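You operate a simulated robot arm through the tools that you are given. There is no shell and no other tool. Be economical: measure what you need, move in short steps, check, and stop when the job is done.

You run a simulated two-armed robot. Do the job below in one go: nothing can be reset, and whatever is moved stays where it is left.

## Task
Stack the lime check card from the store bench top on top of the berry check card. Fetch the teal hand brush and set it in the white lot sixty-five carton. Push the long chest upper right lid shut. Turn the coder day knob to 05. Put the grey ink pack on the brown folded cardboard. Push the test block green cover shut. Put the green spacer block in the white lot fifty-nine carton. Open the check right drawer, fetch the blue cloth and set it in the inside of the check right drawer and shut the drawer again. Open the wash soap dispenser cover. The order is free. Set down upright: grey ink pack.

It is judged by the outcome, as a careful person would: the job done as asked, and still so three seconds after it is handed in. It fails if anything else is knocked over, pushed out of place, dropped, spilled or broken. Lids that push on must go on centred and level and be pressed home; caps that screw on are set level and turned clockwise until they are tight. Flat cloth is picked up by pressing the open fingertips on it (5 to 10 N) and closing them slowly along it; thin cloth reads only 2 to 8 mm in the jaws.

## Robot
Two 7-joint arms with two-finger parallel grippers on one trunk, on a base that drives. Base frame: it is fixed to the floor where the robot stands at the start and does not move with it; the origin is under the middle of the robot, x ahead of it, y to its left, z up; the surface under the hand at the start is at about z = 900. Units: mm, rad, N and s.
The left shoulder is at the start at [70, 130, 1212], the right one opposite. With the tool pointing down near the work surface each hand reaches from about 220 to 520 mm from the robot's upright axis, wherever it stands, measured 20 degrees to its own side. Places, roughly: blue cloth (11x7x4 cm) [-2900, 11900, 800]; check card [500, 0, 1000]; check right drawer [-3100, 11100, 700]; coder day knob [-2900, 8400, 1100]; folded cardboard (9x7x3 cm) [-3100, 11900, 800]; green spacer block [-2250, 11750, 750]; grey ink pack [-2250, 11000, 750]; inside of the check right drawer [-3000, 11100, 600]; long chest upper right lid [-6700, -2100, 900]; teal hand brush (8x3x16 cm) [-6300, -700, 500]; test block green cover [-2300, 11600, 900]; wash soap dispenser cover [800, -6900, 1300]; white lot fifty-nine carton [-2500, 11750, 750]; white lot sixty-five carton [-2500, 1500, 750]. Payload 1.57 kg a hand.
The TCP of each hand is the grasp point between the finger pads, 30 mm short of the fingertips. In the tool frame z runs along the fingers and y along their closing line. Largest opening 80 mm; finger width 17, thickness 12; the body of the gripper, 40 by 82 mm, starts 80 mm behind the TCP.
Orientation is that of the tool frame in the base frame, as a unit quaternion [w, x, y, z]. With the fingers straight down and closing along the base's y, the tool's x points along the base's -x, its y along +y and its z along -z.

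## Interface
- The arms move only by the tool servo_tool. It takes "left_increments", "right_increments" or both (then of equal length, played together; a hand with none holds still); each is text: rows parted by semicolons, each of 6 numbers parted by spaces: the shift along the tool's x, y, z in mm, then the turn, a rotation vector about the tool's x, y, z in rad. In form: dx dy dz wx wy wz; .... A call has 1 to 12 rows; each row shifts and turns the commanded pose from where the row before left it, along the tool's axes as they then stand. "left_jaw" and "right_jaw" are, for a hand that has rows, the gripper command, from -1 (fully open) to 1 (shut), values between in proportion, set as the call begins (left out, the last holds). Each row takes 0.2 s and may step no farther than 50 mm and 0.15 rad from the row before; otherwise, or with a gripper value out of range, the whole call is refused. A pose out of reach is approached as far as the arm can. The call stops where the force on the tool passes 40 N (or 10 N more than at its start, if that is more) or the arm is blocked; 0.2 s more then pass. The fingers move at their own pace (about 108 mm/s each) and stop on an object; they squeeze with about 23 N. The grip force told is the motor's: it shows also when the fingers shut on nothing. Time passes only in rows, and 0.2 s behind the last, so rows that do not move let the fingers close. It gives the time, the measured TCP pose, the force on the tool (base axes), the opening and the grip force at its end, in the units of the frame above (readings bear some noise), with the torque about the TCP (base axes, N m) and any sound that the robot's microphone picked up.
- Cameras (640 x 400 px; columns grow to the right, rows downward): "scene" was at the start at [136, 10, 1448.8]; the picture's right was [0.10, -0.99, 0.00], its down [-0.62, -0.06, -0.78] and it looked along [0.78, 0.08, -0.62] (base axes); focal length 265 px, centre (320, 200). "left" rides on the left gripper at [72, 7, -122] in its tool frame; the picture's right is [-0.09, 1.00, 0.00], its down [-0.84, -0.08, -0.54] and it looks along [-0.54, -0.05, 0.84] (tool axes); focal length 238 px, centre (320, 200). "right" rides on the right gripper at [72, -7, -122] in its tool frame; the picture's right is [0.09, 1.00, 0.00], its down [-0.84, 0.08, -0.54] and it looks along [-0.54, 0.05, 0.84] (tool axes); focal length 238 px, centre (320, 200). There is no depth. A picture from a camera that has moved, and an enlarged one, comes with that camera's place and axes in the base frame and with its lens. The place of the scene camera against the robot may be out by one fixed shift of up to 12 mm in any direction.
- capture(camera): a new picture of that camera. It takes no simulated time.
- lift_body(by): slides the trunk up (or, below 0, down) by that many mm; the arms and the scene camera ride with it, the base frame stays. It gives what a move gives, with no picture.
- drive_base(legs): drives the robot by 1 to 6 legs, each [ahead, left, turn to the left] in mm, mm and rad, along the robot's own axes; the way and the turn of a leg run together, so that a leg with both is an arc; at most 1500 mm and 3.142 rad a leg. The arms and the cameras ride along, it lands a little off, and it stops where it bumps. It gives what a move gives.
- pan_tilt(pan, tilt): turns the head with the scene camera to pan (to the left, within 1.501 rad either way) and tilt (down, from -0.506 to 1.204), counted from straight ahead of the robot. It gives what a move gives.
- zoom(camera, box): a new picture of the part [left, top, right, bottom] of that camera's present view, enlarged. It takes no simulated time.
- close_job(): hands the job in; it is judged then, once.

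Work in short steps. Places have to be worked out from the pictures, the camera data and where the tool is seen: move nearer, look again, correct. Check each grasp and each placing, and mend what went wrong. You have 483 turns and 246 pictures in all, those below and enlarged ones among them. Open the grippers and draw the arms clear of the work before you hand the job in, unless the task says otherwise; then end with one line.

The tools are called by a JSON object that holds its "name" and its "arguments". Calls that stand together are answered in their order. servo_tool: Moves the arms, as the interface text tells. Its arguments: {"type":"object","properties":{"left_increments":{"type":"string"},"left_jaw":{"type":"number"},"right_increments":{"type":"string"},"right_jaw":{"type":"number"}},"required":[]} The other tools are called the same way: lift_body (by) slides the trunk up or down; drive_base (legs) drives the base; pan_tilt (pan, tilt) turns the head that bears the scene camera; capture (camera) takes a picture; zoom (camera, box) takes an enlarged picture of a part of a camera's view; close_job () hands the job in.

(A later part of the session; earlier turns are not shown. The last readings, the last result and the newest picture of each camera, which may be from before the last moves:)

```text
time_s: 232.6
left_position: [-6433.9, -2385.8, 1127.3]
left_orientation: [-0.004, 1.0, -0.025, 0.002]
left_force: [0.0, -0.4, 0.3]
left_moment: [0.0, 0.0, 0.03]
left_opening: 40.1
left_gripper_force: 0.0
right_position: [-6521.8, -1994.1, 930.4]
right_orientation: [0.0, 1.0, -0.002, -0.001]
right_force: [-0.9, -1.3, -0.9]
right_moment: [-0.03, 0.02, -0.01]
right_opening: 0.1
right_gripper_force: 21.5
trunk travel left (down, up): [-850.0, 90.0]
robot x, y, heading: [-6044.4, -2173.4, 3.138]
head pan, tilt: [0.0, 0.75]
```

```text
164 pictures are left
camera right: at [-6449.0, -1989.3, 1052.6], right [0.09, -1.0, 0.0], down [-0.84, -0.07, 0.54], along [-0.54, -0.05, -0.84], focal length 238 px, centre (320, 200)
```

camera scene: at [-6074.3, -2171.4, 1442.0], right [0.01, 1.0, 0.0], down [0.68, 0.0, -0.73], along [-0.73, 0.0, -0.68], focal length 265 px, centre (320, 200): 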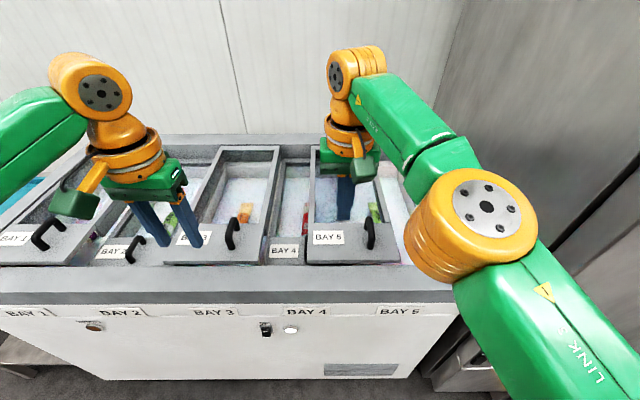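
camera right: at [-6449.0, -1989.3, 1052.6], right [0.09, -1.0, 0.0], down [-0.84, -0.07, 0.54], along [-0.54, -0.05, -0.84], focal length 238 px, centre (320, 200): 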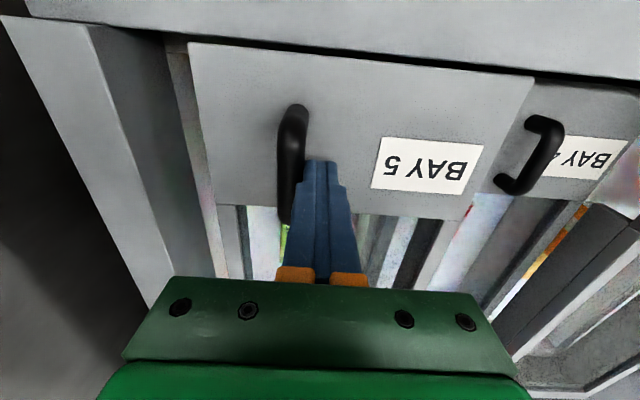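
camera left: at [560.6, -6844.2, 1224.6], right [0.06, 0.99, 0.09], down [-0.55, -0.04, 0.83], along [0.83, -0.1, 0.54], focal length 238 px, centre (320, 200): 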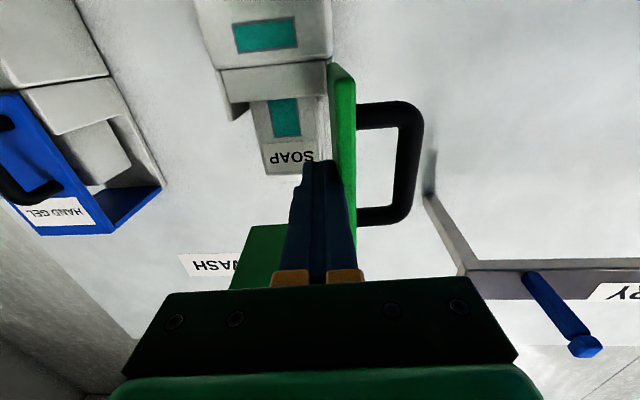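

The lid moves with the finger. I push on until it stops.

{"name": "servo_tool", "arguments": {"right_increments": "0 -8 0 0 0 0; 0 -6 0 0 0 0; 0 -6 0 0 0 0; 0 -5 0 0 0 0; 0 -5 0 0 0 0; 0 -5 0 0 0 0; 0 -5 0 0 0 0; 0 0 0 0 0 0"}}

{"name": "capture", "arguments": {"camera": "right"}}

```text
time_s: 234.4
left_position: [-6433.9, -2385.7, 1126.3]
left_orientation: [-0.004, 1.0, -0.025, 0.002]
left_force: [-0.8, 1.1, 0.9]
left_moment: [0.01, -0.03, -0.02]
left_opening: 40.0
left_gripper_force: 0.0
right_position: [-6520.0, -1953.8, 929.9]
right_orientation: [0.0, 1.0, -0.003, -0.001]
right_force: [0.1, -0.8, -0.2]
right_moment: [-0.02, 0.01, 0.02]
right_opening: 0.0
right_gripper_force: 21.1
trunk travel left (down, up): [-850.0, 90.0]
robot x, y, heading: [-6048.1, -2172.2, 3.134]
head pan, tilt: [0.0, 0.75]
```

```text
163 pictures are left
camera right: at [-6448.5, -1948.9, 1052.4], right [0.09, -1.0, 0.0], down [-0.84, -0.07, 0.54], along [-0.54, -0.05, -0.84], focal length 238 px, centre (320, 200)
```

right: 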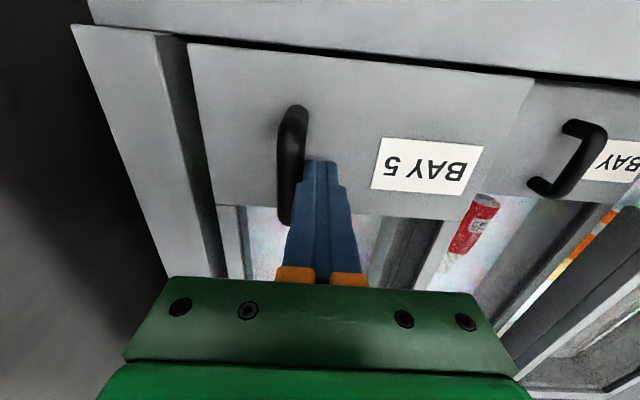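

Only the frame's inner wall shows now. I continue to the hard stop.

{"name": "servo_tool", "arguments": {"right_increments": "0 -5 0 0 0 0; 0 -5 0 0 0 0; 0 -5 0 0 0 0; 0 -5 0 0 0 0; 0 -5 0 0 0 0; 0 -5 0 0 0 0; 0 -5 0 0 0 0; 0 0 0 0 0 0"}}

{"name": "capture", "arguments": {"camera": "right"}}

```text
time_s: 235.8
left_position: [-6430.9, -2391.2, 1128.1]
left_orientation: [-0.004, 1.0, -0.021, 0.003]
left_force: [0.0, -0.4, 1.1]
left_moment: [-0.06, 0.04, -0.01]
left_opening: 40.2
left_gripper_force: 0.0
right_position: [-6519.1, -1938.1, 930.1]
right_orientation: [0.006, 1.0, 0.005, -0.001]
right_force: [-1.5, -21.2, -0.7]
right_moment: [-0.42, 0.01, -0.02]
right_opening: 0.0
right_gripper_force: 21.2
trunk travel left (down, up): [-850.0, 90.0]
robot x, y, heading: [-6041.4, -2175.1, -3.142]
head pan, tilt: [0.0, 0.75]
stopped in row 6 (right hand): the force on the tool passed its limit at 44 N (the readings are from after the stop); the commanded pose is now the measured one
```

```text
162 pictures are left
camera right: at [-6448.7, -1931.2, 1052.8], right [0.1, -0.99, 0.01], down [-0.84, -0.08, 0.54], along [-0.54, -0.07, -0.84], focal length 238 px, centre (320, 200)
```

right: 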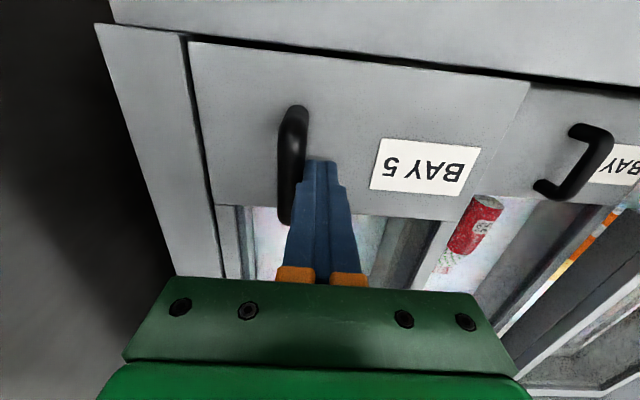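

The lid is fully shut at its stop. I withdraw the right hand up and back, then back off and look north for the brush.

{"name": "servo_tool", "arguments": {"right_increments": "0 10 0 0 0 0; 0 10 -20 0 0 0; 0 0 -45 0 0 0; 0 0 -45 0 0 0; 0 0 -45 0 0 0; 30 10 -45 0 0 0; 30 15 -30 0 0 0; 30 15 -30 0 0 0; 0 0 0 0 0 0"}}

{"name": "drive_base", "arguments": {"legs": [[-400, 0, 0]]}}

{"name": "pan_tilt", "arguments": {"pan": -0.8, "tilt": 0.55}}

{"name": "capture", "arguments": {"camera": "scene"}}

```text
refused: row 6 steps farther than a row can; nothing moved
```

```text
time_s: 238.3
left_position: [-6034.8, -2386.0, 1127.2]
left_orientation: [-0.002, 1.0, -0.024, 0.003]
left_force: [-0.5, 1.1, -0.2]
left_moment: [0.01, 0.01, 0.01]
left_opening: 39.9
left_gripper_force: 0.0
right_position: [-6120.3, -1931.4, 928.8]
right_orientation: [0.005, 1.0, 0.001, 0.003]
right_force: [0.4, -0.2, -0.1]
right_moment: [0.0, -0.03, -0.04]
right_opening: 0.0
right_gripper_force: 21.3
trunk travel left (down, up): [-850.0, 90.0]
robot x, y, heading: [-5645.8, -2172.2, 3.145]
head pan, tilt: [0.0, 0.75]
```

```text
time_s: 239.4
left_position: [-6034.4, -2385.5, 1128.3]
left_orientation: [-0.003, 1.0, -0.024, 0.003]
left_force: [-0.5, 0.5, -1.0]
left_moment: [0.02, 0.0, -0.02]
left_opening: 40.0
left_gripper_force: 0.0
right_position: [-6119.2, -1931.3, 928.4]
right_orientation: [0.004, 1.0, 0.001, 0.002]
right_force: [-0.1, -0.3, 1.2]
right_moment: [0.02, 0.0, -0.03]
right_opening: 0.0
right_gripper_force: 21.4
trunk travel left (down, up): [-850.0, 90.0]
robot x, y, heading: [-5644.1, -2173.6, 3.139]
head pan, tilt: [-0.799, 0.55]
```

```text
161 pictures are left
camera scene: at [-5758.6, -2109.1, 1459.4], right [0.72, 0.7, 0.0], down [0.36, -0.38, -0.85], along [-0.59, 0.61, -0.52], focal length 265 px, centre (320, 200)
```

scene: 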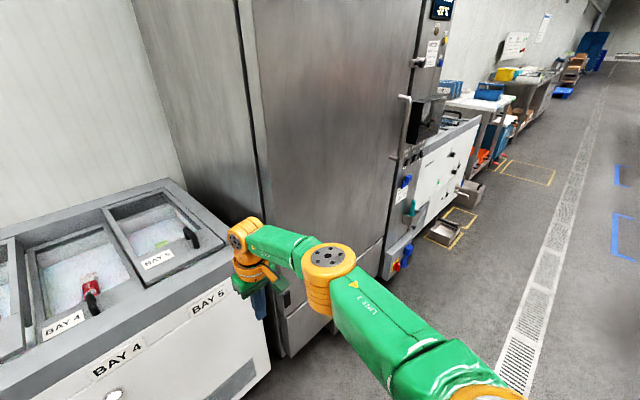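

The lift was refused (steps too long), but the hand came clear anyway without force. I check that the lid stayed shut.

{"name": "zoom", "arguments": {"camera": "scene", "box": [0, 150, 290, 360]}}

{"name": "servo_tool", "arguments": {"right_increments": "0 0 -45 0 0 0; 0 0 -45 0 0 0; 0 0 -45 0 0 0; 0 0 -45 0 0 0; 20 20 -35 0 0 0; 30 30 -20 0 0 0; 30 30 0 0 0 0; 20 30 0 0 0 0; 0 0 0 0 0 0"}}

```text
1.90 times, centred on (145, 255) of scene
camera zoom: at [-5758.6, -2109.1, 1459.4], right [0.72, 0.7, 0.0], down [0.36, -0.38, -0.85], along [-0.59, 0.61, -0.52], focal length 505 px, centre (653, 95)
```

zoom: 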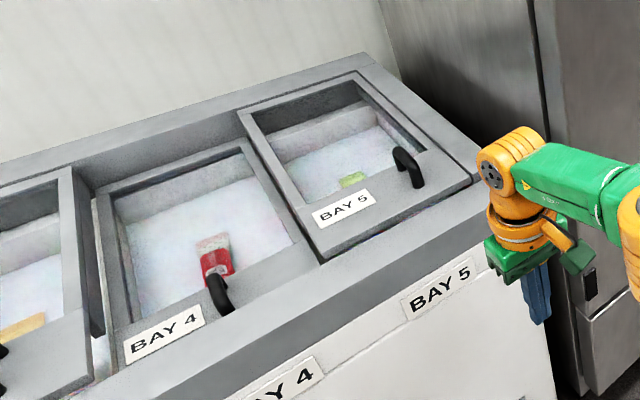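

```text
time_s: 241.4
left_position: [-6032.8, -2387.2, 1126.6]
left_orientation: [-0.003, 1.0, -0.024, 0.003]
left_force: [-0.4, 0.2, 0.0]
left_moment: [-0.01, 0.01, 0.01]
left_opening: 40.0
left_gripper_force: 0.1
right_position: [-6012.4, -2037.5, 1161.9]
right_orientation: [0.004, 1.0, 0.001, 0.002]
right_force: [-0.2, -0.1, 0.2]
right_moment: [0.01, -0.02, -0.02]
right_opening: 0.0
right_gripper_force: 21.3
right hand out of reach, approached as far as the arm can: row 4
trunk travel left (down, up): [-850.0, 90.0]
robot x, y, heading: [-5644.3, -2173.5, 3.137]
head pan, tilt: [-0.799, 0.55]
```

The lid is flush shut. The brush should project near pixel (414, 213), so I zoom there.

{"name": "zoom", "arguments": {"camera": "scene", "box": [370, 80, 500, 290]}}

```text
1.90 times, centred on (435, 185) of scene
camera zoom: at [-5758.4, -2108.9, 1459.4], right [0.72, 0.69, 0.0], down [0.36, -0.38, -0.85], along [-0.59, 0.61, -0.52], focal length 505 px, centre (101, 229)
```

zoom: 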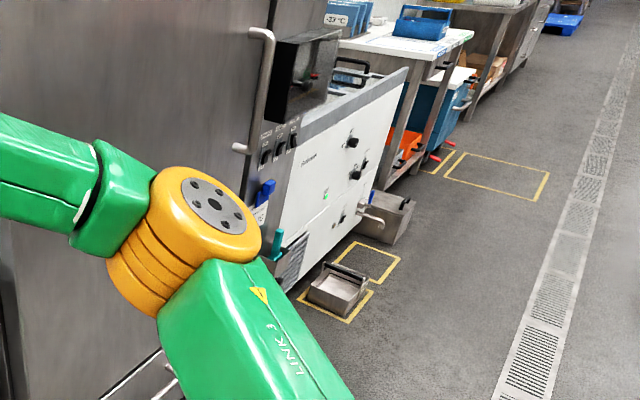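

I slide the robot 1350 mm to its right (north), facing the wall, and look.

{"name": "drive_base", "arguments": {"legs": [[0, -1350, 0]]}}

{"name": "pan_tilt", "arguments": {"pan": 0.0, "tilt": 0.8}}

{"name": "capture", "arguments": {"camera": "scene"}}

```text
time_s: 248.2
left_position: [-6028.3, -1034.2, 1126.4]
left_orientation: [-0.003, 1.0, -0.024, 0.002]
left_force: [-0.5, 0.4, 0.2]
left_moment: [0.01, 0.02, 0.01]
left_opening: 39.8
left_gripper_force: 0.0
right_position: [-6008.4, -685.5, 1161.8]
right_orientation: [0.003, 1.0, 0.0, 0.001]
right_force: [0.4, -0.1, -0.2]
right_moment: [-0.02, 0.03, -0.04]
right_opening: 0.0
right_gripper_force: 21.2
trunk travel left (down, up): [-850.0, 90.0]
robot x, y, heading: [-5640.4, -821.0, 3.138]
head pan, tilt: [-0.799, 0.55]
```

```text
time_s: 249.3
left_position: [-6028.8, -1034.5, 1127.2]
left_orientation: [-0.003, 1.0, -0.024, 0.002]
left_force: [0.1, 0.3, -0.1]
left_moment: [-0.01, 0.0, -0.02]
left_opening: 40.0
left_gripper_force: 0.1
right_position: [-6008.3, -685.6, 1161.7]
right_orientation: [0.004, 1.0, 0.001, 0.001]
right_force: [0.2, 0.3, 0.7]
right_moment: [-0.01, 0.01, -0.01]
right_opening: 0.0
right_gripper_force: 21.8
trunk travel left (down, up): [-850.0, 90.0]
robot x, y, heading: [-5640.0, -823.1, 3.137]
head pan, tilt: [0.0, 0.799]
```

```text
158 pictures are left
camera scene: at [-5772.2, -820.6, 1438.1], right [0.0, 1.0, 0.0], down [0.72, 0.0, -0.7], along [-0.7, 0.0, -0.72], focal length 265 px, centre (320, 200)
```

scene: 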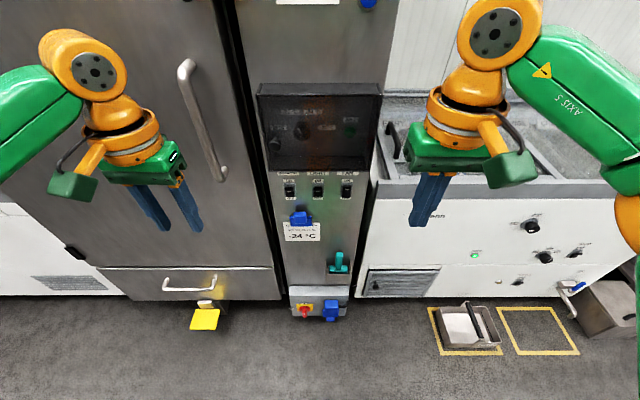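

{"name": "zoom", "arguments": {"camera": "scene", "box": [260, 200, 380, 330]}}

{"name": "zoom", "arguments": {"camera": "scene", "box": [400, 260, 640, 400]}}

```text
3.08 times, centred on (320, 265) of scene
camera zoom: at [-5772.2, -820.6, 1438.1], right [0.0, 1.0, 0.0], down [0.72, 0.0, -0.7], along [-0.7, 0.0, -0.72], focal length 816 px, centre (320, 0)
```

zoom: 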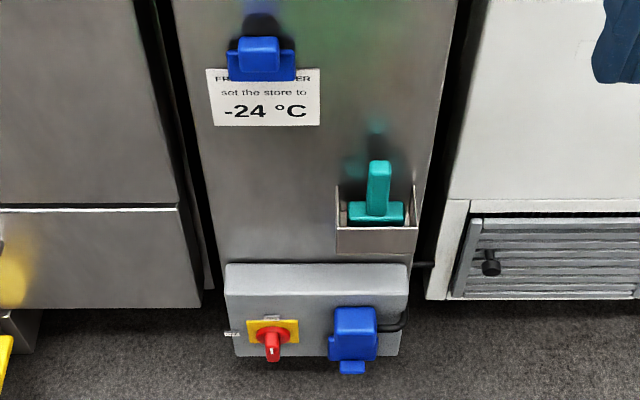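

```text
2.67 times, centred on (520, 330) of scene
camera zoom: at [-5772.2, -820.6, 1438.1], right [0.0, 1.0, 0.0], down [0.72, 0.0, -0.7], along [-0.7, 0.0, -0.72], focal length 707 px, centre (-213, -147)
```

zoom: 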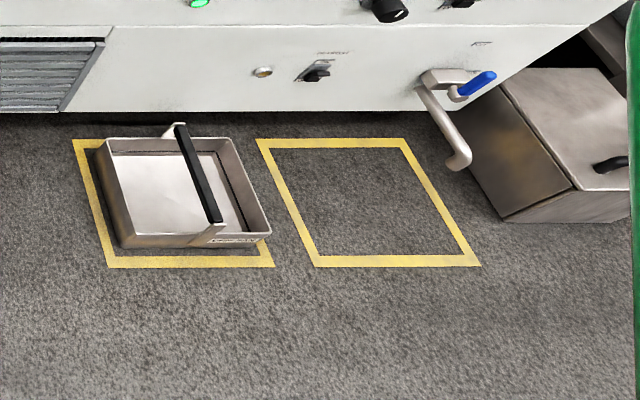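

The teal brush stands handle-up in a steel pocket at about (-6300, -752, 500–600). I lower the trunk 330 mm, pull the left hand back, and set the base slightly left and closer.

{"name": "servo_tool", "arguments": {"left_increments": "25 0 0 0 0 0; 25 0 0 0 0 0; 0 0 0 0 0 0", "right_jaw": -1, "right_increments": "0 0 0 0 0 0; 0 0 0 0 0 0; 0 0 0 0 0 0"}}

{"name": "lift_body", "arguments": {"by": -330}}

{"name": "drive_base", "arguments": {"legs": [[0, 80, 0], [130, 0, 0]]}}

{"name": "capture", "arguments": {"camera": "right"}}

{"name": "capture", "arguments": {"camera": "scene"}}

```text
time_s: 250.1
left_position: [-5979.3, -1037.4, 1128.1]
left_orientation: [-0.003, 1.0, -0.024, 0.003]
left_force: [0.2, 0.2, -0.8]
left_moment: [0.01, 0.01, -0.02]
left_opening: 40.1
left_gripper_force: 0.1
right_position: [-6008.6, -685.0, 1161.9]
right_orientation: [0.004, 1.0, 0.001, 0.002]
right_force: [-0.4, 0.0, -0.3]
right_moment: [-0.02, -0.03, 0.0]
right_opening: 79.9
right_gripper_force: 0.0
trunk travel left (down, up): [-850.0, 90.0]
robot x, y, heading: [-5642.5, -824.0, 3.137]
head pan, tilt: [0.0, 0.799]
```

```text
time_s: 253.4
left_position: [-5978.6, -1035.8, 798.3]
left_orientation: [-0.003, 1.0, -0.024, 0.003]
left_force: [0.2, -0.1, 0.0]
left_moment: [-0.03, -0.01, -0.04]
left_opening: 39.7
left_gripper_force: 0.0
right_position: [-6009.1, -684.3, 832.7]
right_orientation: [0.004, 1.0, 0.001, 0.002]
right_force: [-0.1, -0.3, 0.9]
right_moment: [-0.01, 0.0, 0.01]
right_opening: 80.0
right_gripper_force: 0.0
trunk travel left (down, up): [-520.0, 420.0]
robot x, y, heading: [-5641.9, -823.6, 3.141]
head pan, tilt: [0.0, 0.799]
```

```text
time_s: 255.3
left_position: [-6108.9, -1116.2, 797.9]
left_orientation: [-0.003, 1.0, -0.023, 0.002]
left_force: [-0.1, 0.2, -0.5]
left_moment: [0.03, 0.0, 0.0]
left_opening: 39.9
left_gripper_force: 0.1
right_position: [-6139.9, -764.2, 832.9]
right_orientation: [0.004, 1.0, 0.002, 0.001]
right_force: [0.1, -0.1, -0.9]
right_moment: [0.01, -0.02, -0.01]
right_opening: 79.9
right_gripper_force: 0.1
trunk travel left (down, up): [-520.0, 420.0]
robot x, y, heading: [-5772.8, -904.2, 3.139]
head pan, tilt: [0.0, 0.799]
```

```text
155 pictures are left
camera right: at [-6068.4, -758.6, 954.6], right [0.09, -1.0, 0.01], down [-0.84, -0.07, 0.54], along [-0.54, -0.06, -0.84], focal length 238 px, centre (320, 200)
```

right: 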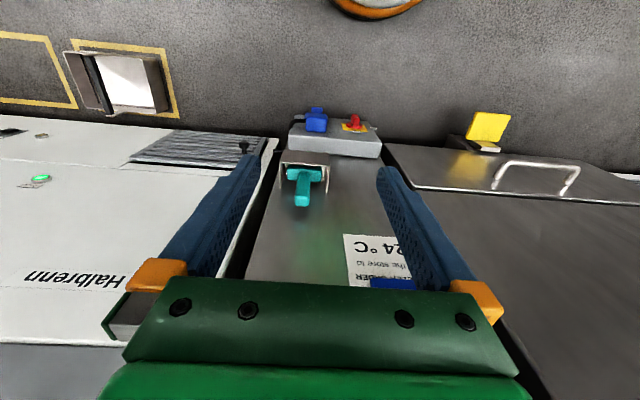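

```text
154 pictures are left
camera scene: at [-5902.9, -900.9, 1108.1], right [0.0, 1.0, 0.0], down [0.72, 0.0, -0.7], along [-0.7, 0.0, -0.72], focal length 265 px, centre (320, 200)
```

scene: 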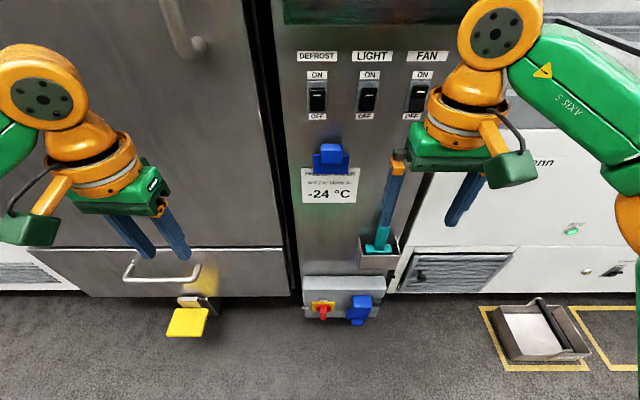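

The brush handle tip is at about (-6310, -752, 593). I tilt the right tool 0.4 rad forward, so the wrist stays off the panel, and approach from above.

{"name": "servo_tool", "arguments": {"right_increments": "0 0 0 0 -0.14 0; 0 0 0 0 -0.13 0; 0 0 0 0 -0.13 0; -15 -2 38 0 0 0; -15 -2 38 0 0 0; -15 -2 38 0 0 0; -15 -3 38 0 0 0; 0 0 0 0 0 0", "right_jaw": -0.5}}

{"name": "capture", "arguments": {"camera": "right"}}

{"name": "zoom", "arguments": {"camera": "scene", "box": [300, 100, 520, 300]}}

```text
time_s: 257.1
left_position: [-6109.8, -1115.8, 798.0]
left_orientation: [-0.003, 1.0, -0.024, 0.002]
left_force: [0.8, 0.2, 0.2]
left_moment: [-0.01, 0.04, -0.04]
left_opening: 40.0
left_gripper_force: 0.0
right_position: [-6254.6, -756.9, 714.6]
right_orientation: [0.004, 0.98, 0.0, -0.198]
right_force: [-0.5, -0.7, 0.5]
right_moment: [0.02, -0.04, 0.02]
right_opening: 60.2
right_gripper_force: 0.1
trunk travel left (down, up): [-520.0, 420.0]
robot x, y, heading: [-5771.6, -903.3, 3.137]
head pan, tilt: [0.0, 0.799]
```

```text
153 pictures are left
camera right: at [-6140.8, -750.5, 799.2], right [0.09, -1.0, -0.03], down [-0.56, -0.07, 0.82], along [-0.82, -0.06, -0.56], focal length 238 px, centre (320, 200)
```

right: 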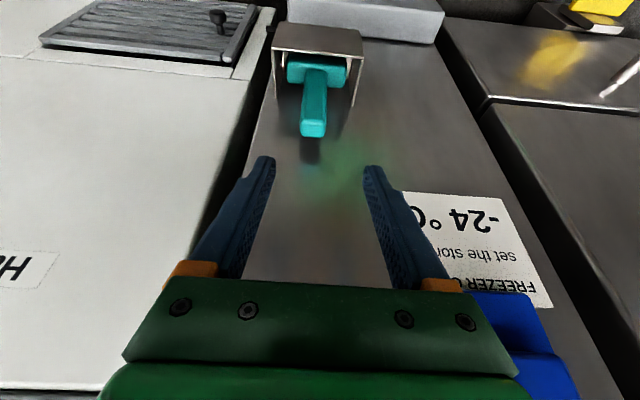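

```text
2.00 times, centred on (410, 200) of scene
camera zoom: at [-5902.5, -901.0, 1108.1], right [0.0, 1.0, 0.0], down [0.72, 0.0, -0.7], along [-0.7, 0.0, -0.72], focal length 531 px, centre (140, 200)
```

zoom: 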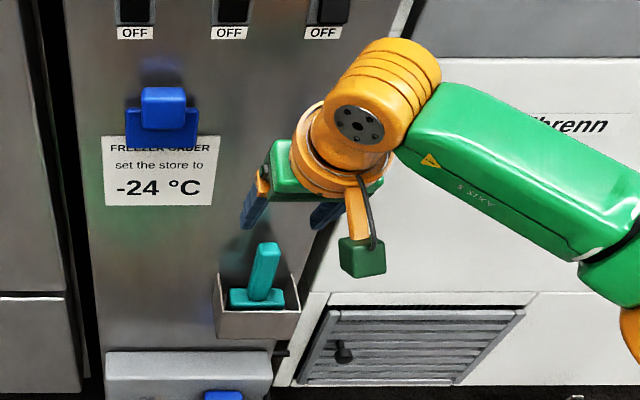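

The handle top refines to (-6302, -753, 608). I advance along the tool axis to grasp it about 20 mm below its top.

{"name": "servo_tool", "arguments": {"right_increments": "2 -1 35 0 0 0; 2 -1 35 0 0 0; 2 -1 30 0 0 0; 1 -1 20 0 0 0; 0 0 12 0 0 0; 0 0 0 0 0 0"}}

{"name": "capture", "arguments": {"camera": "right"}}

{"name": "zoom", "arguments": {"camera": "scene", "box": [300, 100, 520, 300]}}

```text
time_s: 258.5
left_position: [-6110.4, -1116.1, 798.2]
left_orientation: [-0.002, 1.0, -0.024, 0.003]
left_force: [-0.2, 0.0, 1.4]
left_moment: [0.03, 0.01, 0.01]
left_opening: 40.1
left_gripper_force: 0.0
right_position: [-6299.7, -753.3, 589.5]
right_orientation: [0.004, 0.98, 0.0, -0.197]
right_force: [0.3, 0.0, -0.6]
right_moment: [-0.02, 0.0, 0.02]
right_opening: 60.1
right_gripper_force: 0.0
trunk travel left (down, up): [-520.0, 420.0]
robot x, y, heading: [-5769.3, -901.3, 3.137]
head pan, tilt: [0.0, 0.799]
```

```text
151 pictures are left
camera right: at [-6185.5, -747.2, 675.5], right [0.09, -1.0, -0.03], down [-0.56, -0.07, 0.82], along [-0.82, -0.06, -0.57], focal length 238 px, centre (320, 200)
```

right: 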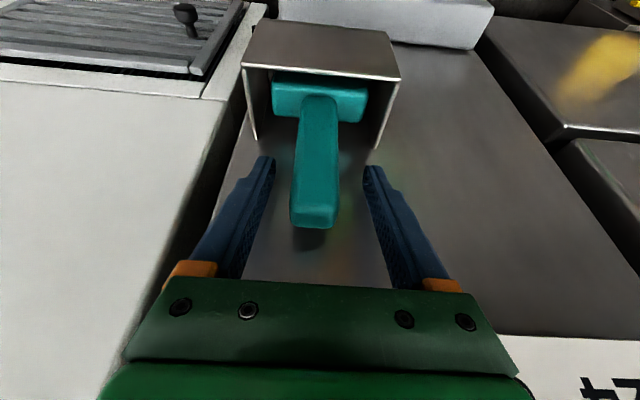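

```text
2.00 times, centred on (410, 200) of scene
camera zoom: at [-5902.9, -900.9, 1108.1], right [0.0, 1.0, 0.0], down [0.72, 0.0, -0.7], along [-0.7, 0.0, -0.72], focal length 531 px, centre (140, 200)
```

zoom: 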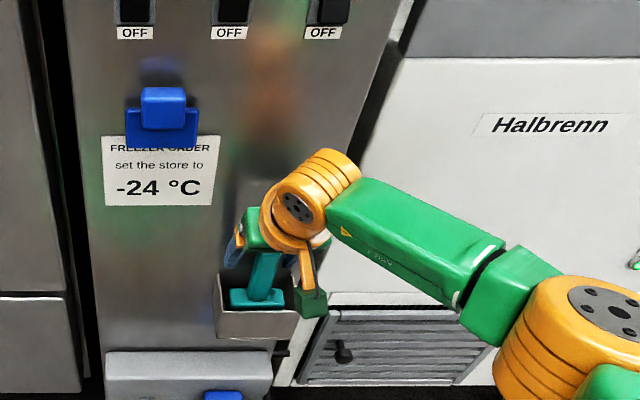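

The handle lies between the fingers. I close and check the grip.

{"name": "servo_tool", "arguments": {"right_increments": "0 0 0 0 0 0; 0 0 0 0 0 0; 0 0 0 0 0 0; 0 0 0 0 0 0", "right_jaw": 1}}

{"name": "capture", "arguments": {"camera": "right"}}

```text
time_s: 259.5
left_position: [-6110.4, -1116.4, 799.6]
left_orientation: [-0.003, 1.0, -0.024, 0.002]
left_force: [-1.0, -0.5, -1.3]
left_moment: [-0.04, 0.01, -0.01]
left_opening: 40.1
left_gripper_force: 0.1
right_position: [-6298.5, -752.9, 590.5]
right_orientation: [0.005, 0.98, 0.0, -0.197]
right_force: [-0.2, 0.4, 0.7]
right_moment: [0.09, 0.01, 0.0]
right_opening: 25.8
right_gripper_force: 22.7
trunk travel left (down, up): [-520.0, 420.0]
robot x, y, heading: [-5771.1, -903.5, 3.138]
head pan, tilt: [0.0, 0.799]
```

```text
149 pictures are left
camera right: at [-6185.6, -747.1, 675.7], right [0.09, -1.0, -0.03], down [-0.56, -0.07, 0.82], along [-0.82, -0.06, -0.57], focal length 238 px, centre (320, 200)
```

right: 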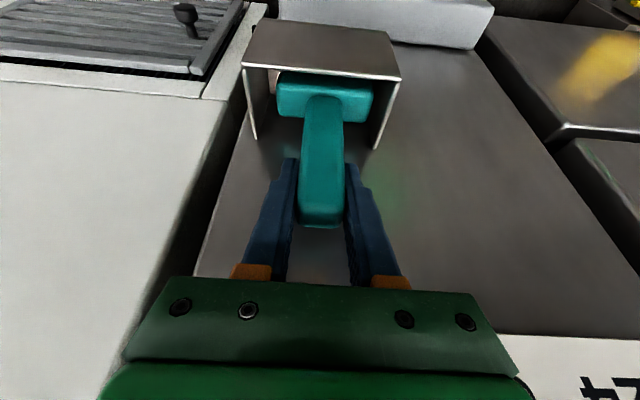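

The handle is gripped at 25.8 mm. I lift straight up out of the pocket by 150 mm.

{"name": "servo_tool", "arguments": {"right_increments": "-11.7 0 -27.6 0 0 0; -11.7 0 -27.6 0 0 0; -11.7 0 -27.6 0 0 0; -11.7 0 -27.6 0 0 0; -11.7 0 -27.6 0 0 0; 0 0 0 0 0 0"}}

{"name": "capture", "arguments": {"camera": "scene"}}

```text
time_s: 260.9
left_position: [-6110.4, -1117.5, 797.8]
left_orientation: [-0.003, 1.0, -0.023, 0.003]
left_force: [-0.1, 0.1, 0.0]
left_moment: [-0.02, 0.0, -0.01]
left_opening: 40.2
left_gripper_force: 0.0
right_position: [-6300.6, -751.8, 741.2]
right_orientation: [0.004, 0.98, 0.0, -0.197]
right_force: [0.3, -0.6, -0.3]
right_moment: [0.04, -0.01, 0.01]
right_opening: 25.7
right_gripper_force: 23.4
trunk travel left (down, up): [-520.0, 420.0]
robot x, y, heading: [-5773.8, -904.9, 3.139]
head pan, tilt: [0.0, 0.799]
```

```text
148 pictures are left
camera scene: at [-5903.4, -900.8, 1108.0], right [0.0, 1.0, 0.0], down [0.72, 0.0, -0.7], along [-0.7, 0.0, -0.72], focal length 265 px, centre (320, 200)
```

scene: 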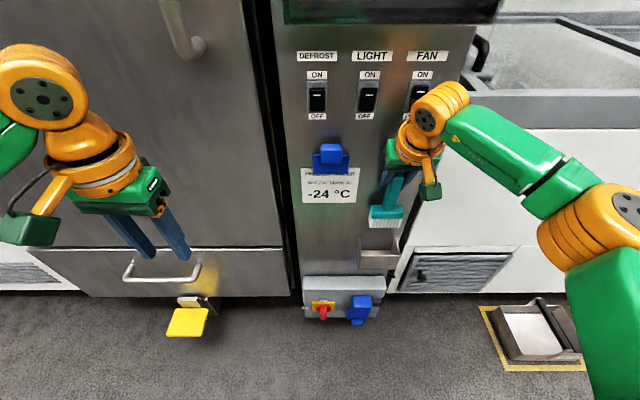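

The brush is out. I back away, raise the trunk, straighten the tool, and look across toward the line.

{"name": "drive_base", "arguments": {"legs": [[-300, 0, 0]]}}

{"name": "lift_body", "arguments": {"by": 330}}

{"name": "servo_tool", "arguments": {"right_increments": "25 0 -25 0 0.1 0; 30 0 -15 0 0.1 0; 35 0 0 0 0.1 0; 30 0 0 0 0.09 0; 20 0 0 0 0 0; 0 0 0 0 0 0"}}

{"name": "drive_base", "arguments": {"legs": [[0, 0, -1.57]]}}

{"name": "pan_tilt", "arguments": {"pan": -0.9, "tilt": 0.3}}

{"name": "capture", "arguments": {"camera": "scene"}}

```text
time_s: 263.0
left_position: [-5811.4, -1116.4, 797.8]
left_orientation: [-0.002, 1.0, -0.024, 0.003]
left_force: [-0.8, 0.1, 0.7]
left_moment: [-0.07, 0.02, 0.0]
left_opening: 40.3
left_gripper_force: 0.1
right_position: [-6000.5, -753.7, 741.5]
right_orientation: [0.004, 0.98, 0.0, -0.198]
right_force: [0.2, 0.1, -0.6]
right_moment: [-0.01, 0.03, 0.01]
right_opening: 25.3
right_gripper_force: 23.0
trunk travel left (down, up): [-520.0, 420.0]
robot x, y, heading: [-5471.7, -903.7, 3.137]
head pan, tilt: [0.0, 0.799]
```

```text
time_s: 266.2
left_position: [-5810.7, -1117.6, 1128.1]
left_orientation: [-0.003, 1.0, -0.023, 0.002]
left_force: [0.7, 0.8, 0.1]
left_moment: [0.01, 0.03, -0.02]
left_opening: 40.1
left_gripper_force: 0.1
right_position: [-5999.4, -752.6, 1070.5]
right_orientation: [0.004, 0.98, 0.0, -0.198]
right_force: [-0.2, -0.4, -0.2]
right_moment: [-0.04, 0.02, 0.02]
right_opening: 25.5
right_gripper_force: 23.1
trunk travel left (down, up): [-850.0, 90.0]
robot x, y, heading: [-5475.5, -906.8, 3.136]
head pan, tilt: [0.0, 0.799]
```

```text
time_s: 267.6
left_position: [-5812.2, -1117.3, 1128.0]
left_orientation: [-0.003, 1.0, -0.023, 0.003]
left_force: [0.2, 0.2, 0.0]
left_moment: [0.01, -0.02, 0.03]
left_opening: 40.1
left_gripper_force: 0.0
right_position: [-5850.5, -753.4, 1079.3]
right_orientation: [0.004, 1.0, 0.001, -0.004]
right_force: [0.5, -1.3, -1.2]
right_moment: [-0.02, -0.01, -0.04]
right_opening: 25.7
right_gripper_force: 23.2
trunk travel left (down, up): [-850.0, 90.0]
robot x, y, heading: [-5473.8, -904.0, 3.142]
head pan, tilt: [0.0, 0.799]
```

```text
time_s: 271.8
left_position: [-5691.0, -568.4, 1127.6]
left_orientation: [0.001, -0.694, 0.72, -0.003]
left_force: [-0.1, 0.4, -0.4]
left_moment: [0.02, -0.03, 0.02]
left_opening: 39.9
left_gripper_force: 0.1
right_position: [-5328.1, -523.8, 1079.3]
right_orientation: [0.001, 0.711, -0.703, -0.005]
right_force: [-0.3, 0.4, 0.1]
right_moment: [0.02, 0.0, 0.02]
right_opening: 25.7
right_gripper_force: 22.7
trunk travel left (down, up): [-850.0, 90.0]
robot x, y, heading: [-5475.5, -904.5, 1.58]
head pan, tilt: [0.0, 0.799]
```

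```text
time_s: 273.0
left_position: [-5690.2, -568.6, 1128.5]
left_orientation: [0.0, -0.694, 0.72, -0.003]
left_force: [-0.4, 0.0, -0.2]
left_moment: [0.01, 0.0, 0.03]
left_opening: 40.0
left_gripper_force: 0.1
right_position: [-5327.0, -523.6, 1079.3]
right_orientation: [0.0, 0.712, -0.702, -0.006]
right_force: [0.3, -0.1, -1.1]
right_moment: [-0.01, 0.02, 0.02]
right_opening: 25.8
right_gripper_force: 23.4
trunk travel left (down, up): [-850.0, 90.0]
robot x, y, heading: [-5476.1, -900.3, 1.577]
head pan, tilt: [-0.901, 0.3]
```

```text
147 pictures are left
camera scene: at [-5400.8, -793.3, 1482.4], right [0.63, -0.78, 0.0], down [-0.23, -0.19, -0.96], along [0.74, 0.6, -0.3], focal length 265 px, centre (320, 200)
```

scene: 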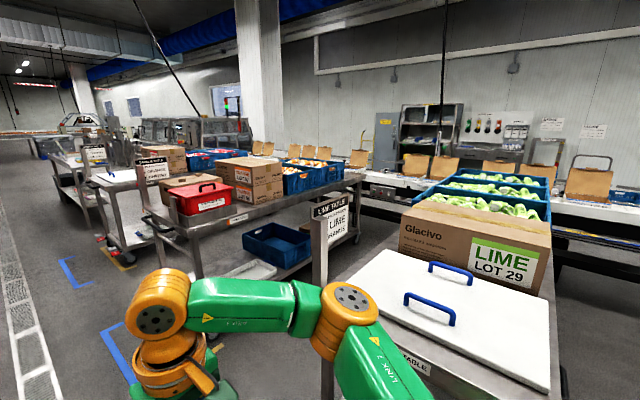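

The carton (-2500, 1500) is on the east side of the line, blocked from here by tables. I return by the known southern route, starting with the turn south.

{"name": "drive_base", "arguments": {"legs": [[0, 0, -3.14], [1500, 0, 0], [1500, 0, 0], [100, 0, 0], [0, 0, 0.5]]}}

{"name": "pan_tilt", "arguments": {"pan": 0.0, "tilt": 0.4}}

{"name": "capture", "arguments": {"camera": "scene"}}

```text
time_s: 296.9
left_position: [-5035.8, -4182.3, 1128.5]
left_orientation: [-0.004, 0.516, 0.856, 0.0]
left_force: [0.1, -0.2, 0.5]
left_moment: [0.03, 0.03, -0.01]
left_opening: 39.8
left_gripper_force: 0.0
right_position: [-5329.0, -4401.7, 1078.7]
right_orientation: [0.006, 0.495, 0.869, 0.002]
right_force: [0.6, 0.5, -1.1]
right_moment: [-0.02, -0.04, 0.01]
right_opening: 25.4
right_gripper_force: 22.7
trunk travel left (down, up): [-850.0, 90.0]
robot x, y, heading: [-5390.7, -4002.1, -1.041]
head pan, tilt: [-0.901, 0.3]
```

```text
time_s: 298.1
left_position: [-5035.3, -4182.4, 1127.7]
left_orientation: [-0.004, 0.516, 0.856, -0.001]
left_force: [-0.1, 0.2, -0.9]
left_moment: [-0.01, 0.01, 0.02]
left_opening: 40.0
left_gripper_force: 0.0
right_position: [-5328.4, -4400.6, 1078.4]
right_orientation: [0.005, 0.495, 0.869, 0.003]
right_force: [-1.0, 0.0, -1.1]
right_moment: [-0.06, -0.02, 0.02]
right_opening: 25.4
right_gripper_force: 23.1
trunk travel left (down, up): [-850.0, 90.0]
robot x, y, heading: [-5391.0, -4001.6, -1.041]
head pan, tilt: [0.0, 0.4]
```

```text
146 pictures are left
camera scene: at [-5318.5, -4122.4, 1473.1], right [-0.86, -0.5, 0.0], down [-0.2, 0.34, -0.92], along [0.47, -0.8, -0.39], focal length 265 px, centre (320, 200)
```

scene: 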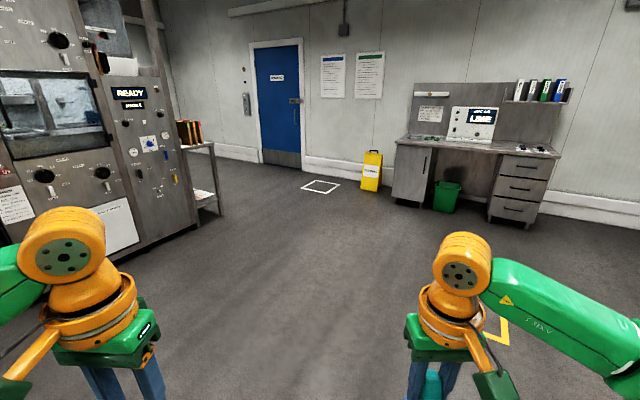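

The way is clear. I continue to about (-3700, -6950), turn east and pass below the line's south end.

{"name": "drive_base", "arguments": {"legs": [[0, 0, -0.035], [1500, 0, 0], [1500, 0, 0], [350, 0, 0], [0, 0, 1.07], [1500, 0, 0]]}}

{"name": "capture", "arguments": {"camera": "scene"}}

```text
time_s: 324.6
left_position: [-1950.6, -6726.1, 1128.2]
left_orientation: [-0.002, 0.021, 1.0, -0.002]
left_force: [-1.1, -0.1, 0.0]
left_moment: [0.0, -0.02, 0.0]
left_opening: 40.0
left_gripper_force: 0.1
right_position: [-1907.3, -7090.4, 1079.2]
right_orientation: [0.003, -0.004, 1.0, 0.004]
right_force: [-0.8, 0.8, -1.3]
right_moment: [0.01, -0.04, -0.01]
right_opening: 25.4
right_gripper_force: 22.7
trunk travel left (down, up): [-850.0, 90.0]
robot x, y, heading: [-2283.7, -6946.1, 0.0]
head pan, tilt: [0.0, 0.4]
```

```text
145 pictures are left
camera scene: at [-2143.3, -6940.3, 1473.2], right [0.0, -1.0, 0.0], down [-0.39, 0.0, -0.92], along [0.92, 0.0, -0.39], focal length 265 px, centre (320, 200)
```

scene: 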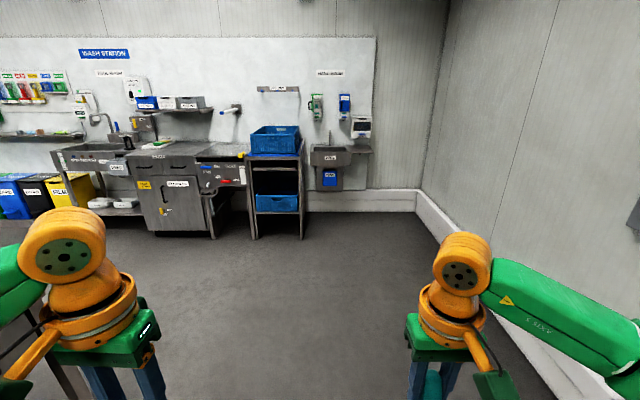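

Clear. I continue to x≈-850, turn north and drive up the east aisle.

{"name": "drive_base", "arguments": {"legs": [[1430, 0, 0], [0, 0, 1.571], [1500, 0, 0], [1500, 0, 0], [1500, 0, 0]]}}

{"name": "capture", "arguments": {"camera": "scene"}}

```text
time_s: 356.6
left_position: [-940.3, -2087.7, 1128.0]
left_orientation: [0.001, -0.682, 0.731, -0.003]
left_force: [-0.2, 0.4, -0.5]
left_moment: [0.01, 0.0, -0.01]
left_opening: 40.1
left_gripper_force: 0.1
right_position: [-574.7, -2056.4, 1080.2]
right_orientation: [0.0, -0.699, 0.715, 0.006]
right_force: [0.6, -0.4, -1.3]
right_moment: [0.05, -0.02, 0.04]
right_opening: 25.6
right_gripper_force: 23.1
trunk travel left (down, up): [-850.0, 90.0]
robot x, y, heading: [-734.6, -2429.2, 1.544]
head pan, tilt: [0.0, 0.4]
```

```text
144 pictures are left
camera scene: at [-730.3, -2285.9, 1473.2], right [1.0, -0.03, 0.0], down [-0.01, -0.39, -0.92], along [0.02, 0.92, -0.39], focal length 265 px, centre (320, 200)
```

scene: 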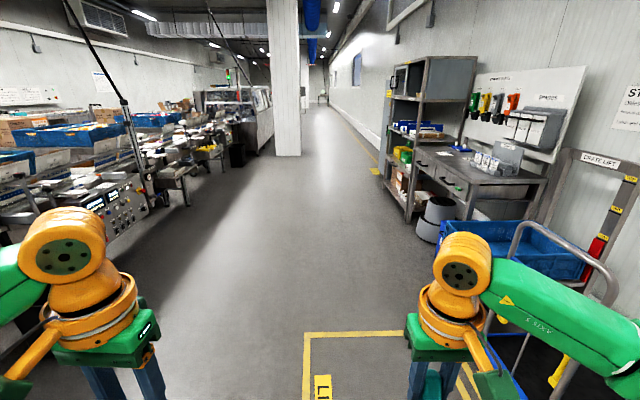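

I continue north 3.7 m (shifting left a little) to y≈1250 and turn to face the line.

{"name": "drive_base", "arguments": {"legs": [[0, 250, 0.027], [1500, 0, 0], [1500, 0, 0], [600, 0, 0], [0, 0, 1.571]]}}

{"name": "capture", "arguments": {"camera": "scene"}}

```text
time_s: 379.3
left_position: [-1269.7, 965.3, 1128.4]
left_orientation: [-0.003, 0.999, -0.035, 0.002]
left_force: [-0.2, 1.2, -0.3]
left_moment: [-0.01, 0.0, 0.01]
left_opening: 39.9
left_gripper_force: 0.1
right_position: [-1300.1, 1330.5, 1080.1]
right_orientation: [0.004, 1.0, -0.011, -0.004]
right_force: [0.2, 0.2, -1.3]
right_moment: [0.03, 0.04, 0.02]
right_opening: 25.8
right_gripper_force: 22.9
trunk travel left (down, up): [-850.0, 90.0]
robot x, y, heading: [-926.9, 1172.8, 3.12]
head pan, tilt: [0.0, 0.4]
```

```text
143 pictures are left
camera scene: at [-1069.6, 1176.4, 1473.1], right [0.03, 1.0, 0.0], down [0.39, -0.01, -0.92], along [-0.92, 0.02, -0.39], focal length 265 px, centre (320, 200)
```

scene: 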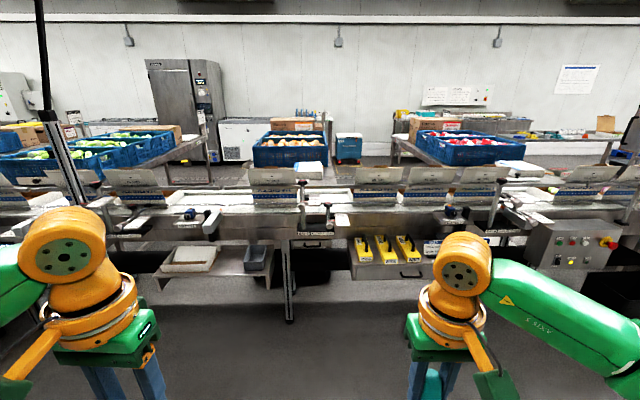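

The carton should project near pixel (366, 217), so I zoom there.

{"name": "zoom", "arguments": {"camera": "scene", "box": [230, 150, 500, 310]}}

```text
2.37 times, centred on (365, 230) of scene
camera zoom: at [-1069.6, 1176.4, 1473.1], right [0.03, 1.0, 0.0], down [0.39, -0.01, -0.92], along [-0.92, 0.02, -0.39], focal length 629 px, centre (213, 129)
```

zoom: 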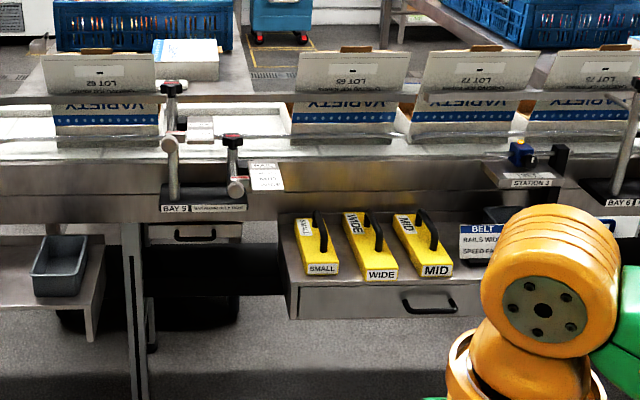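

Several white cartons with lot labels stand on the conveyor. I zoom in to read them.

{"name": "zoom", "arguments": {"camera": "scene", "box": [240, 160, 350, 215]}}

{"name": "zoom", "arguments": {"camera": "scene", "box": [345, 160, 510, 215]}}

```text
5.82 times, centred on (295, 188) of scene
camera zoom: at [-1069.6, 1176.4, 1473.1], right [0.03, 1.0, 0.0], down [0.39, -0.01, -0.92], along [-0.92, 0.02, -0.39], focal length 1544 px, centre (466, 273)
```

zoom: 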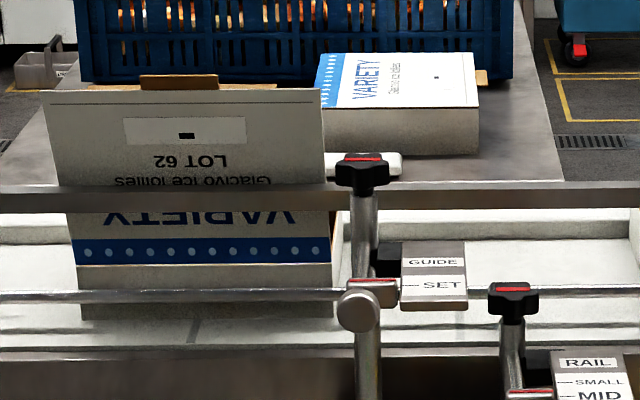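

```text
3.88 times, centred on (428, 188) of scene
camera zoom: at [-1069.6, 1176.4, 1473.1], right [0.03, 1.0, 0.0], down [0.39, -0.01, -0.92], along [-0.92, 0.02, -0.39], focal length 1029 px, centre (-97, 248)
```

zoom: 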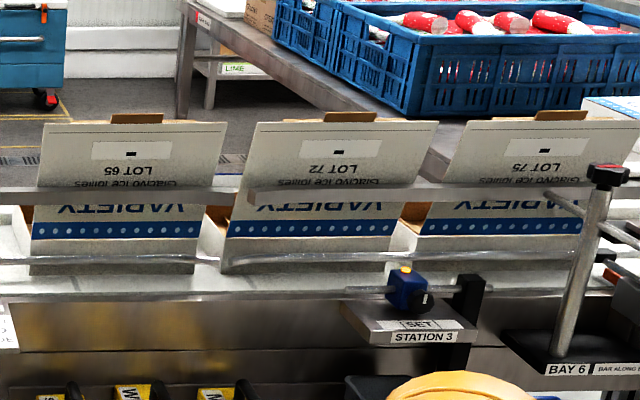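

LOT 65 carton found at pixel (375, 209), on the conveyor behind guide rails. I drive closer and look down at it.

{"name": "drive_base", "arguments": {"legs": [[0, -150, 0.02], [700, 0, 0]]}}

{"name": "pan_tilt", "arguments": {"pan": -0.2, "tilt": 0.7}}

{"name": "capture", "arguments": {"camera": "scene"}}

```text
time_s: 384.1
left_position: [-1958.2, 1111.7, 1127.2]
left_orientation: [-0.003, 1.0, -0.025, 0.002]
left_force: [0.3, -0.3, -0.2]
left_moment: [0.0, 0.0, -0.03]
left_opening: 39.8
left_gripper_force: 0.1
right_position: [-1998.0, 1475.3, 1079.5]
right_orientation: [0.005, 1.0, 0.0, -0.004]
right_force: [0.2, 0.3, -2.1]
right_moment: [0.01, 0.01, 0.0]
right_opening: 25.8
right_gripper_force: 22.6
trunk travel left (down, up): [-850.0, 90.0]
robot x, y, heading: [-1620.7, 1324.1, 3.136]
head pan, tilt: [0.0, 0.4]
```

```text
time_s: 384.9
left_position: [-1960.2, 1111.2, 1128.2]
left_orientation: [-0.003, 1.0, -0.025, 0.003]
left_force: [0.2, -0.3, 0.7]
left_moment: [0.03, -0.02, -0.01]
left_opening: 40.1
left_gripper_force: 0.2
right_position: [-1998.3, 1476.2, 1079.9]
right_orientation: [0.004, 1.0, 0.0, -0.004]
right_force: [0.0, 0.3, 0.0]
right_moment: [-0.02, 0.0, 0.02]
right_opening: 25.7
right_gripper_force: 23.7
trunk travel left (down, up): [-850.0, 90.0]
robot x, y, heading: [-1623.3, 1323.7, 3.139]
head pan, tilt: [-0.201, 0.7]
```

```text
139 pictures are left
camera scene: at [-1755.2, 1343.2, 1446.3], right [0.2, 0.98, 0.0], down [0.63, -0.13, -0.77], along [-0.75, 0.16, -0.64], focal length 265 px, centre (320, 200)
```

scene: 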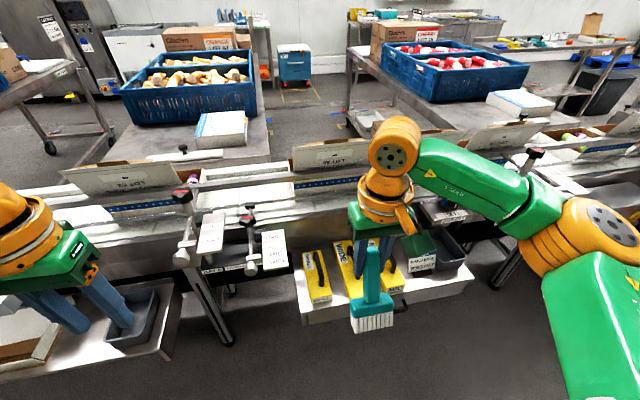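

I raise the right hand 70 mm, then drive 220 mm closer and look again.

{"name": "servo_tool", "arguments": {"right_increments": "0 0 -35 0 0 0; 0 0 -35 0 0 0; 0 0 0 0 0 0"}}

{"name": "drive_base", "arguments": {"legs": [[220, 0, 0]]}}

{"name": "pan_tilt", "arguments": {"pan": -0.2, "tilt": 0.8}}

{"name": "capture", "arguments": {"camera": "scene"}}

{"name": "capture", "arguments": {"camera": "right"}}

```text
time_s: 385.7
left_position: [-1960.2, 1111.6, 1127.1]
left_orientation: [-0.003, 1.0, -0.025, 0.003]
left_force: [0.1, -0.1, -0.1]
left_moment: [0.02, 0.0, 0.01]
left_opening: 40.2
left_gripper_force: 0.1
right_position: [-1997.8, 1477.2, 1149.7]
right_orientation: [0.004, 1.0, 0.0, -0.004]
right_force: [-0.2, -1.3, -0.5]
right_moment: [-0.02, 0.04, -0.02]
right_opening: 25.5
right_gripper_force: 23.0
trunk travel left (down, up): [-850.0, 90.0]
robot x, y, heading: [-1619.1, 1325.9, 3.139]
head pan, tilt: [-0.201, 0.7]
```

```text
time_s: 387.4
left_position: [-2175.6, 1112.1, 1129.3]
left_orientation: [-0.003, 1.0, -0.025, 0.001]
left_force: [0.0, 0.0, 0.0]
left_moment: [0.0, 0.04, -0.01]
left_opening: 40.2
left_gripper_force: 0.0
right_position: [-2213.6, 1477.6, 1150.4]
right_orientation: [0.005, 1.0, -0.001, -0.005]
right_force: [0.6, -0.3, -0.2]
right_moment: [-0.02, 0.03, 0.0]
right_opening: 25.6
right_gripper_force: 22.9
trunk travel left (down, up): [-850.0, 90.0]
robot x, y, heading: [-1839.9, 1324.0, 3.134]
head pan, tilt: [-0.201, 0.7]
```

```text
time_s: 388.1
left_position: [-2178.1, 1112.6, 1128.3]
left_orientation: [-0.002, 1.0, -0.025, 0.001]
left_force: [-0.9, 0.3, 0.4]
left_moment: [0.01, 0.0, 0.01]
left_opening: 40.0
left_gripper_force: 0.0
right_position: [-2214.5, 1476.9, 1150.2]
right_orientation: [0.004, 1.0, -0.001, -0.003]
right_force: [-0.1, 0.0, -0.5]
right_moment: [0.01, 0.05, -0.01]
right_opening: 25.8
right_gripper_force: 23.2
trunk travel left (down, up): [-850.0, 90.0]
robot x, y, heading: [-1841.6, 1324.8, 3.134]
head pan, tilt: [-0.201, 0.799]
```

```text
138 pictures are left
camera scene: at [-1968.9, 1343.6, 1438.2], right [0.2, 0.98, 0.0], down [0.7, -0.15, -0.7], along [-0.68, 0.14, -0.72], focal length 265 px, centre (320, 200)
```

scene: 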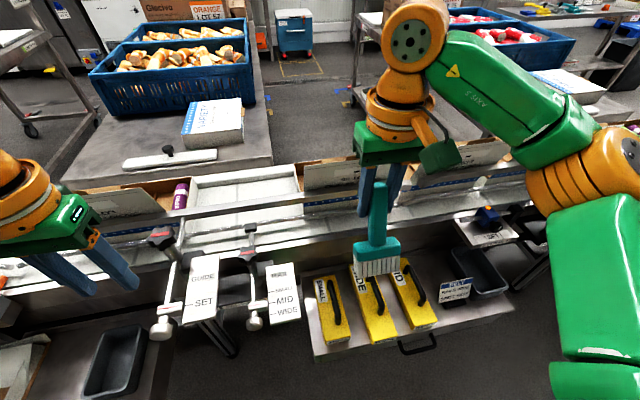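

```text
137 pictures are left
camera right: at [-2143.0, 1484.0, 1271.8], right [0.09, -1.0, 0.01], down [-0.83, -0.07, 0.55], along [-0.55, -0.06, -0.84], focal length 238 px, centre (320, 200)
```

right: 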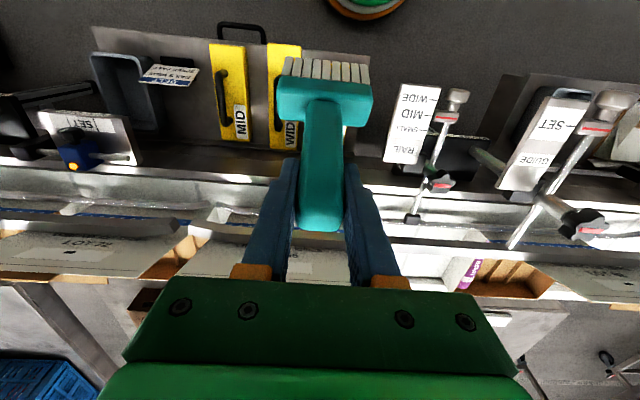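

I zoom into both views to locate the LOT 65 carton's flap and opening.

{"name": "zoom", "arguments": {"camera": "right", "box": [130, 180, 480, 320]}}

{"name": "zoom", "arguments": {"camera": "scene", "box": [240, 130, 440, 260]}}

```text
1.83 times, centred on (305, 250) of right
camera zoom: at [-2143.0, 1484.0, 1271.8], right [0.09, -1.0, 0.01], down [-0.83, -0.07, 0.55], along [-0.55, -0.06, -0.84], focal length 436 px, centre (347, 109)
```

zoom: 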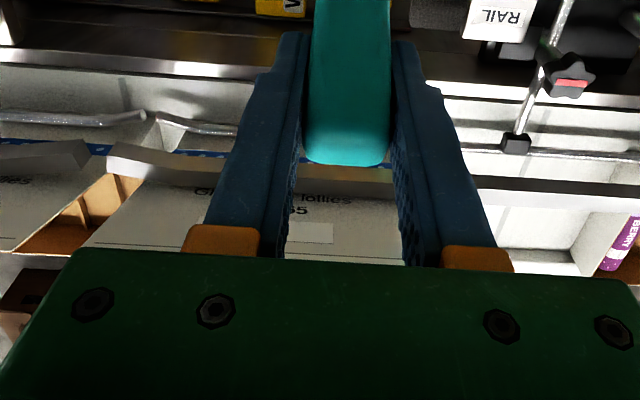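

```text
3.08 times, centred on (340, 195) of scene
camera zoom: at [-1968.9, 1343.6, 1438.2], right [0.2, 0.98, 0.0], down [0.7, -0.15, -0.7], along [-0.68, 0.14, -0.72], focal length 816 px, centre (258, 215)
```

zoom: 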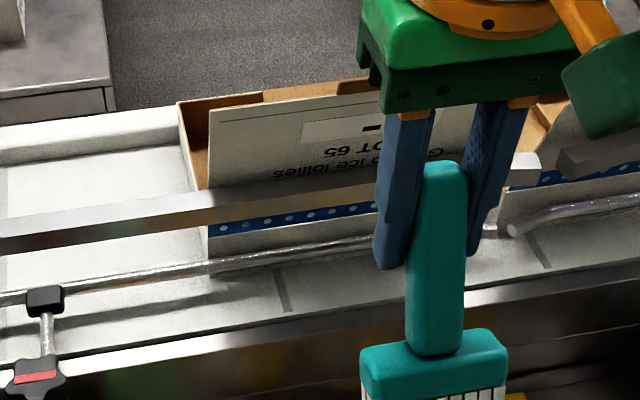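

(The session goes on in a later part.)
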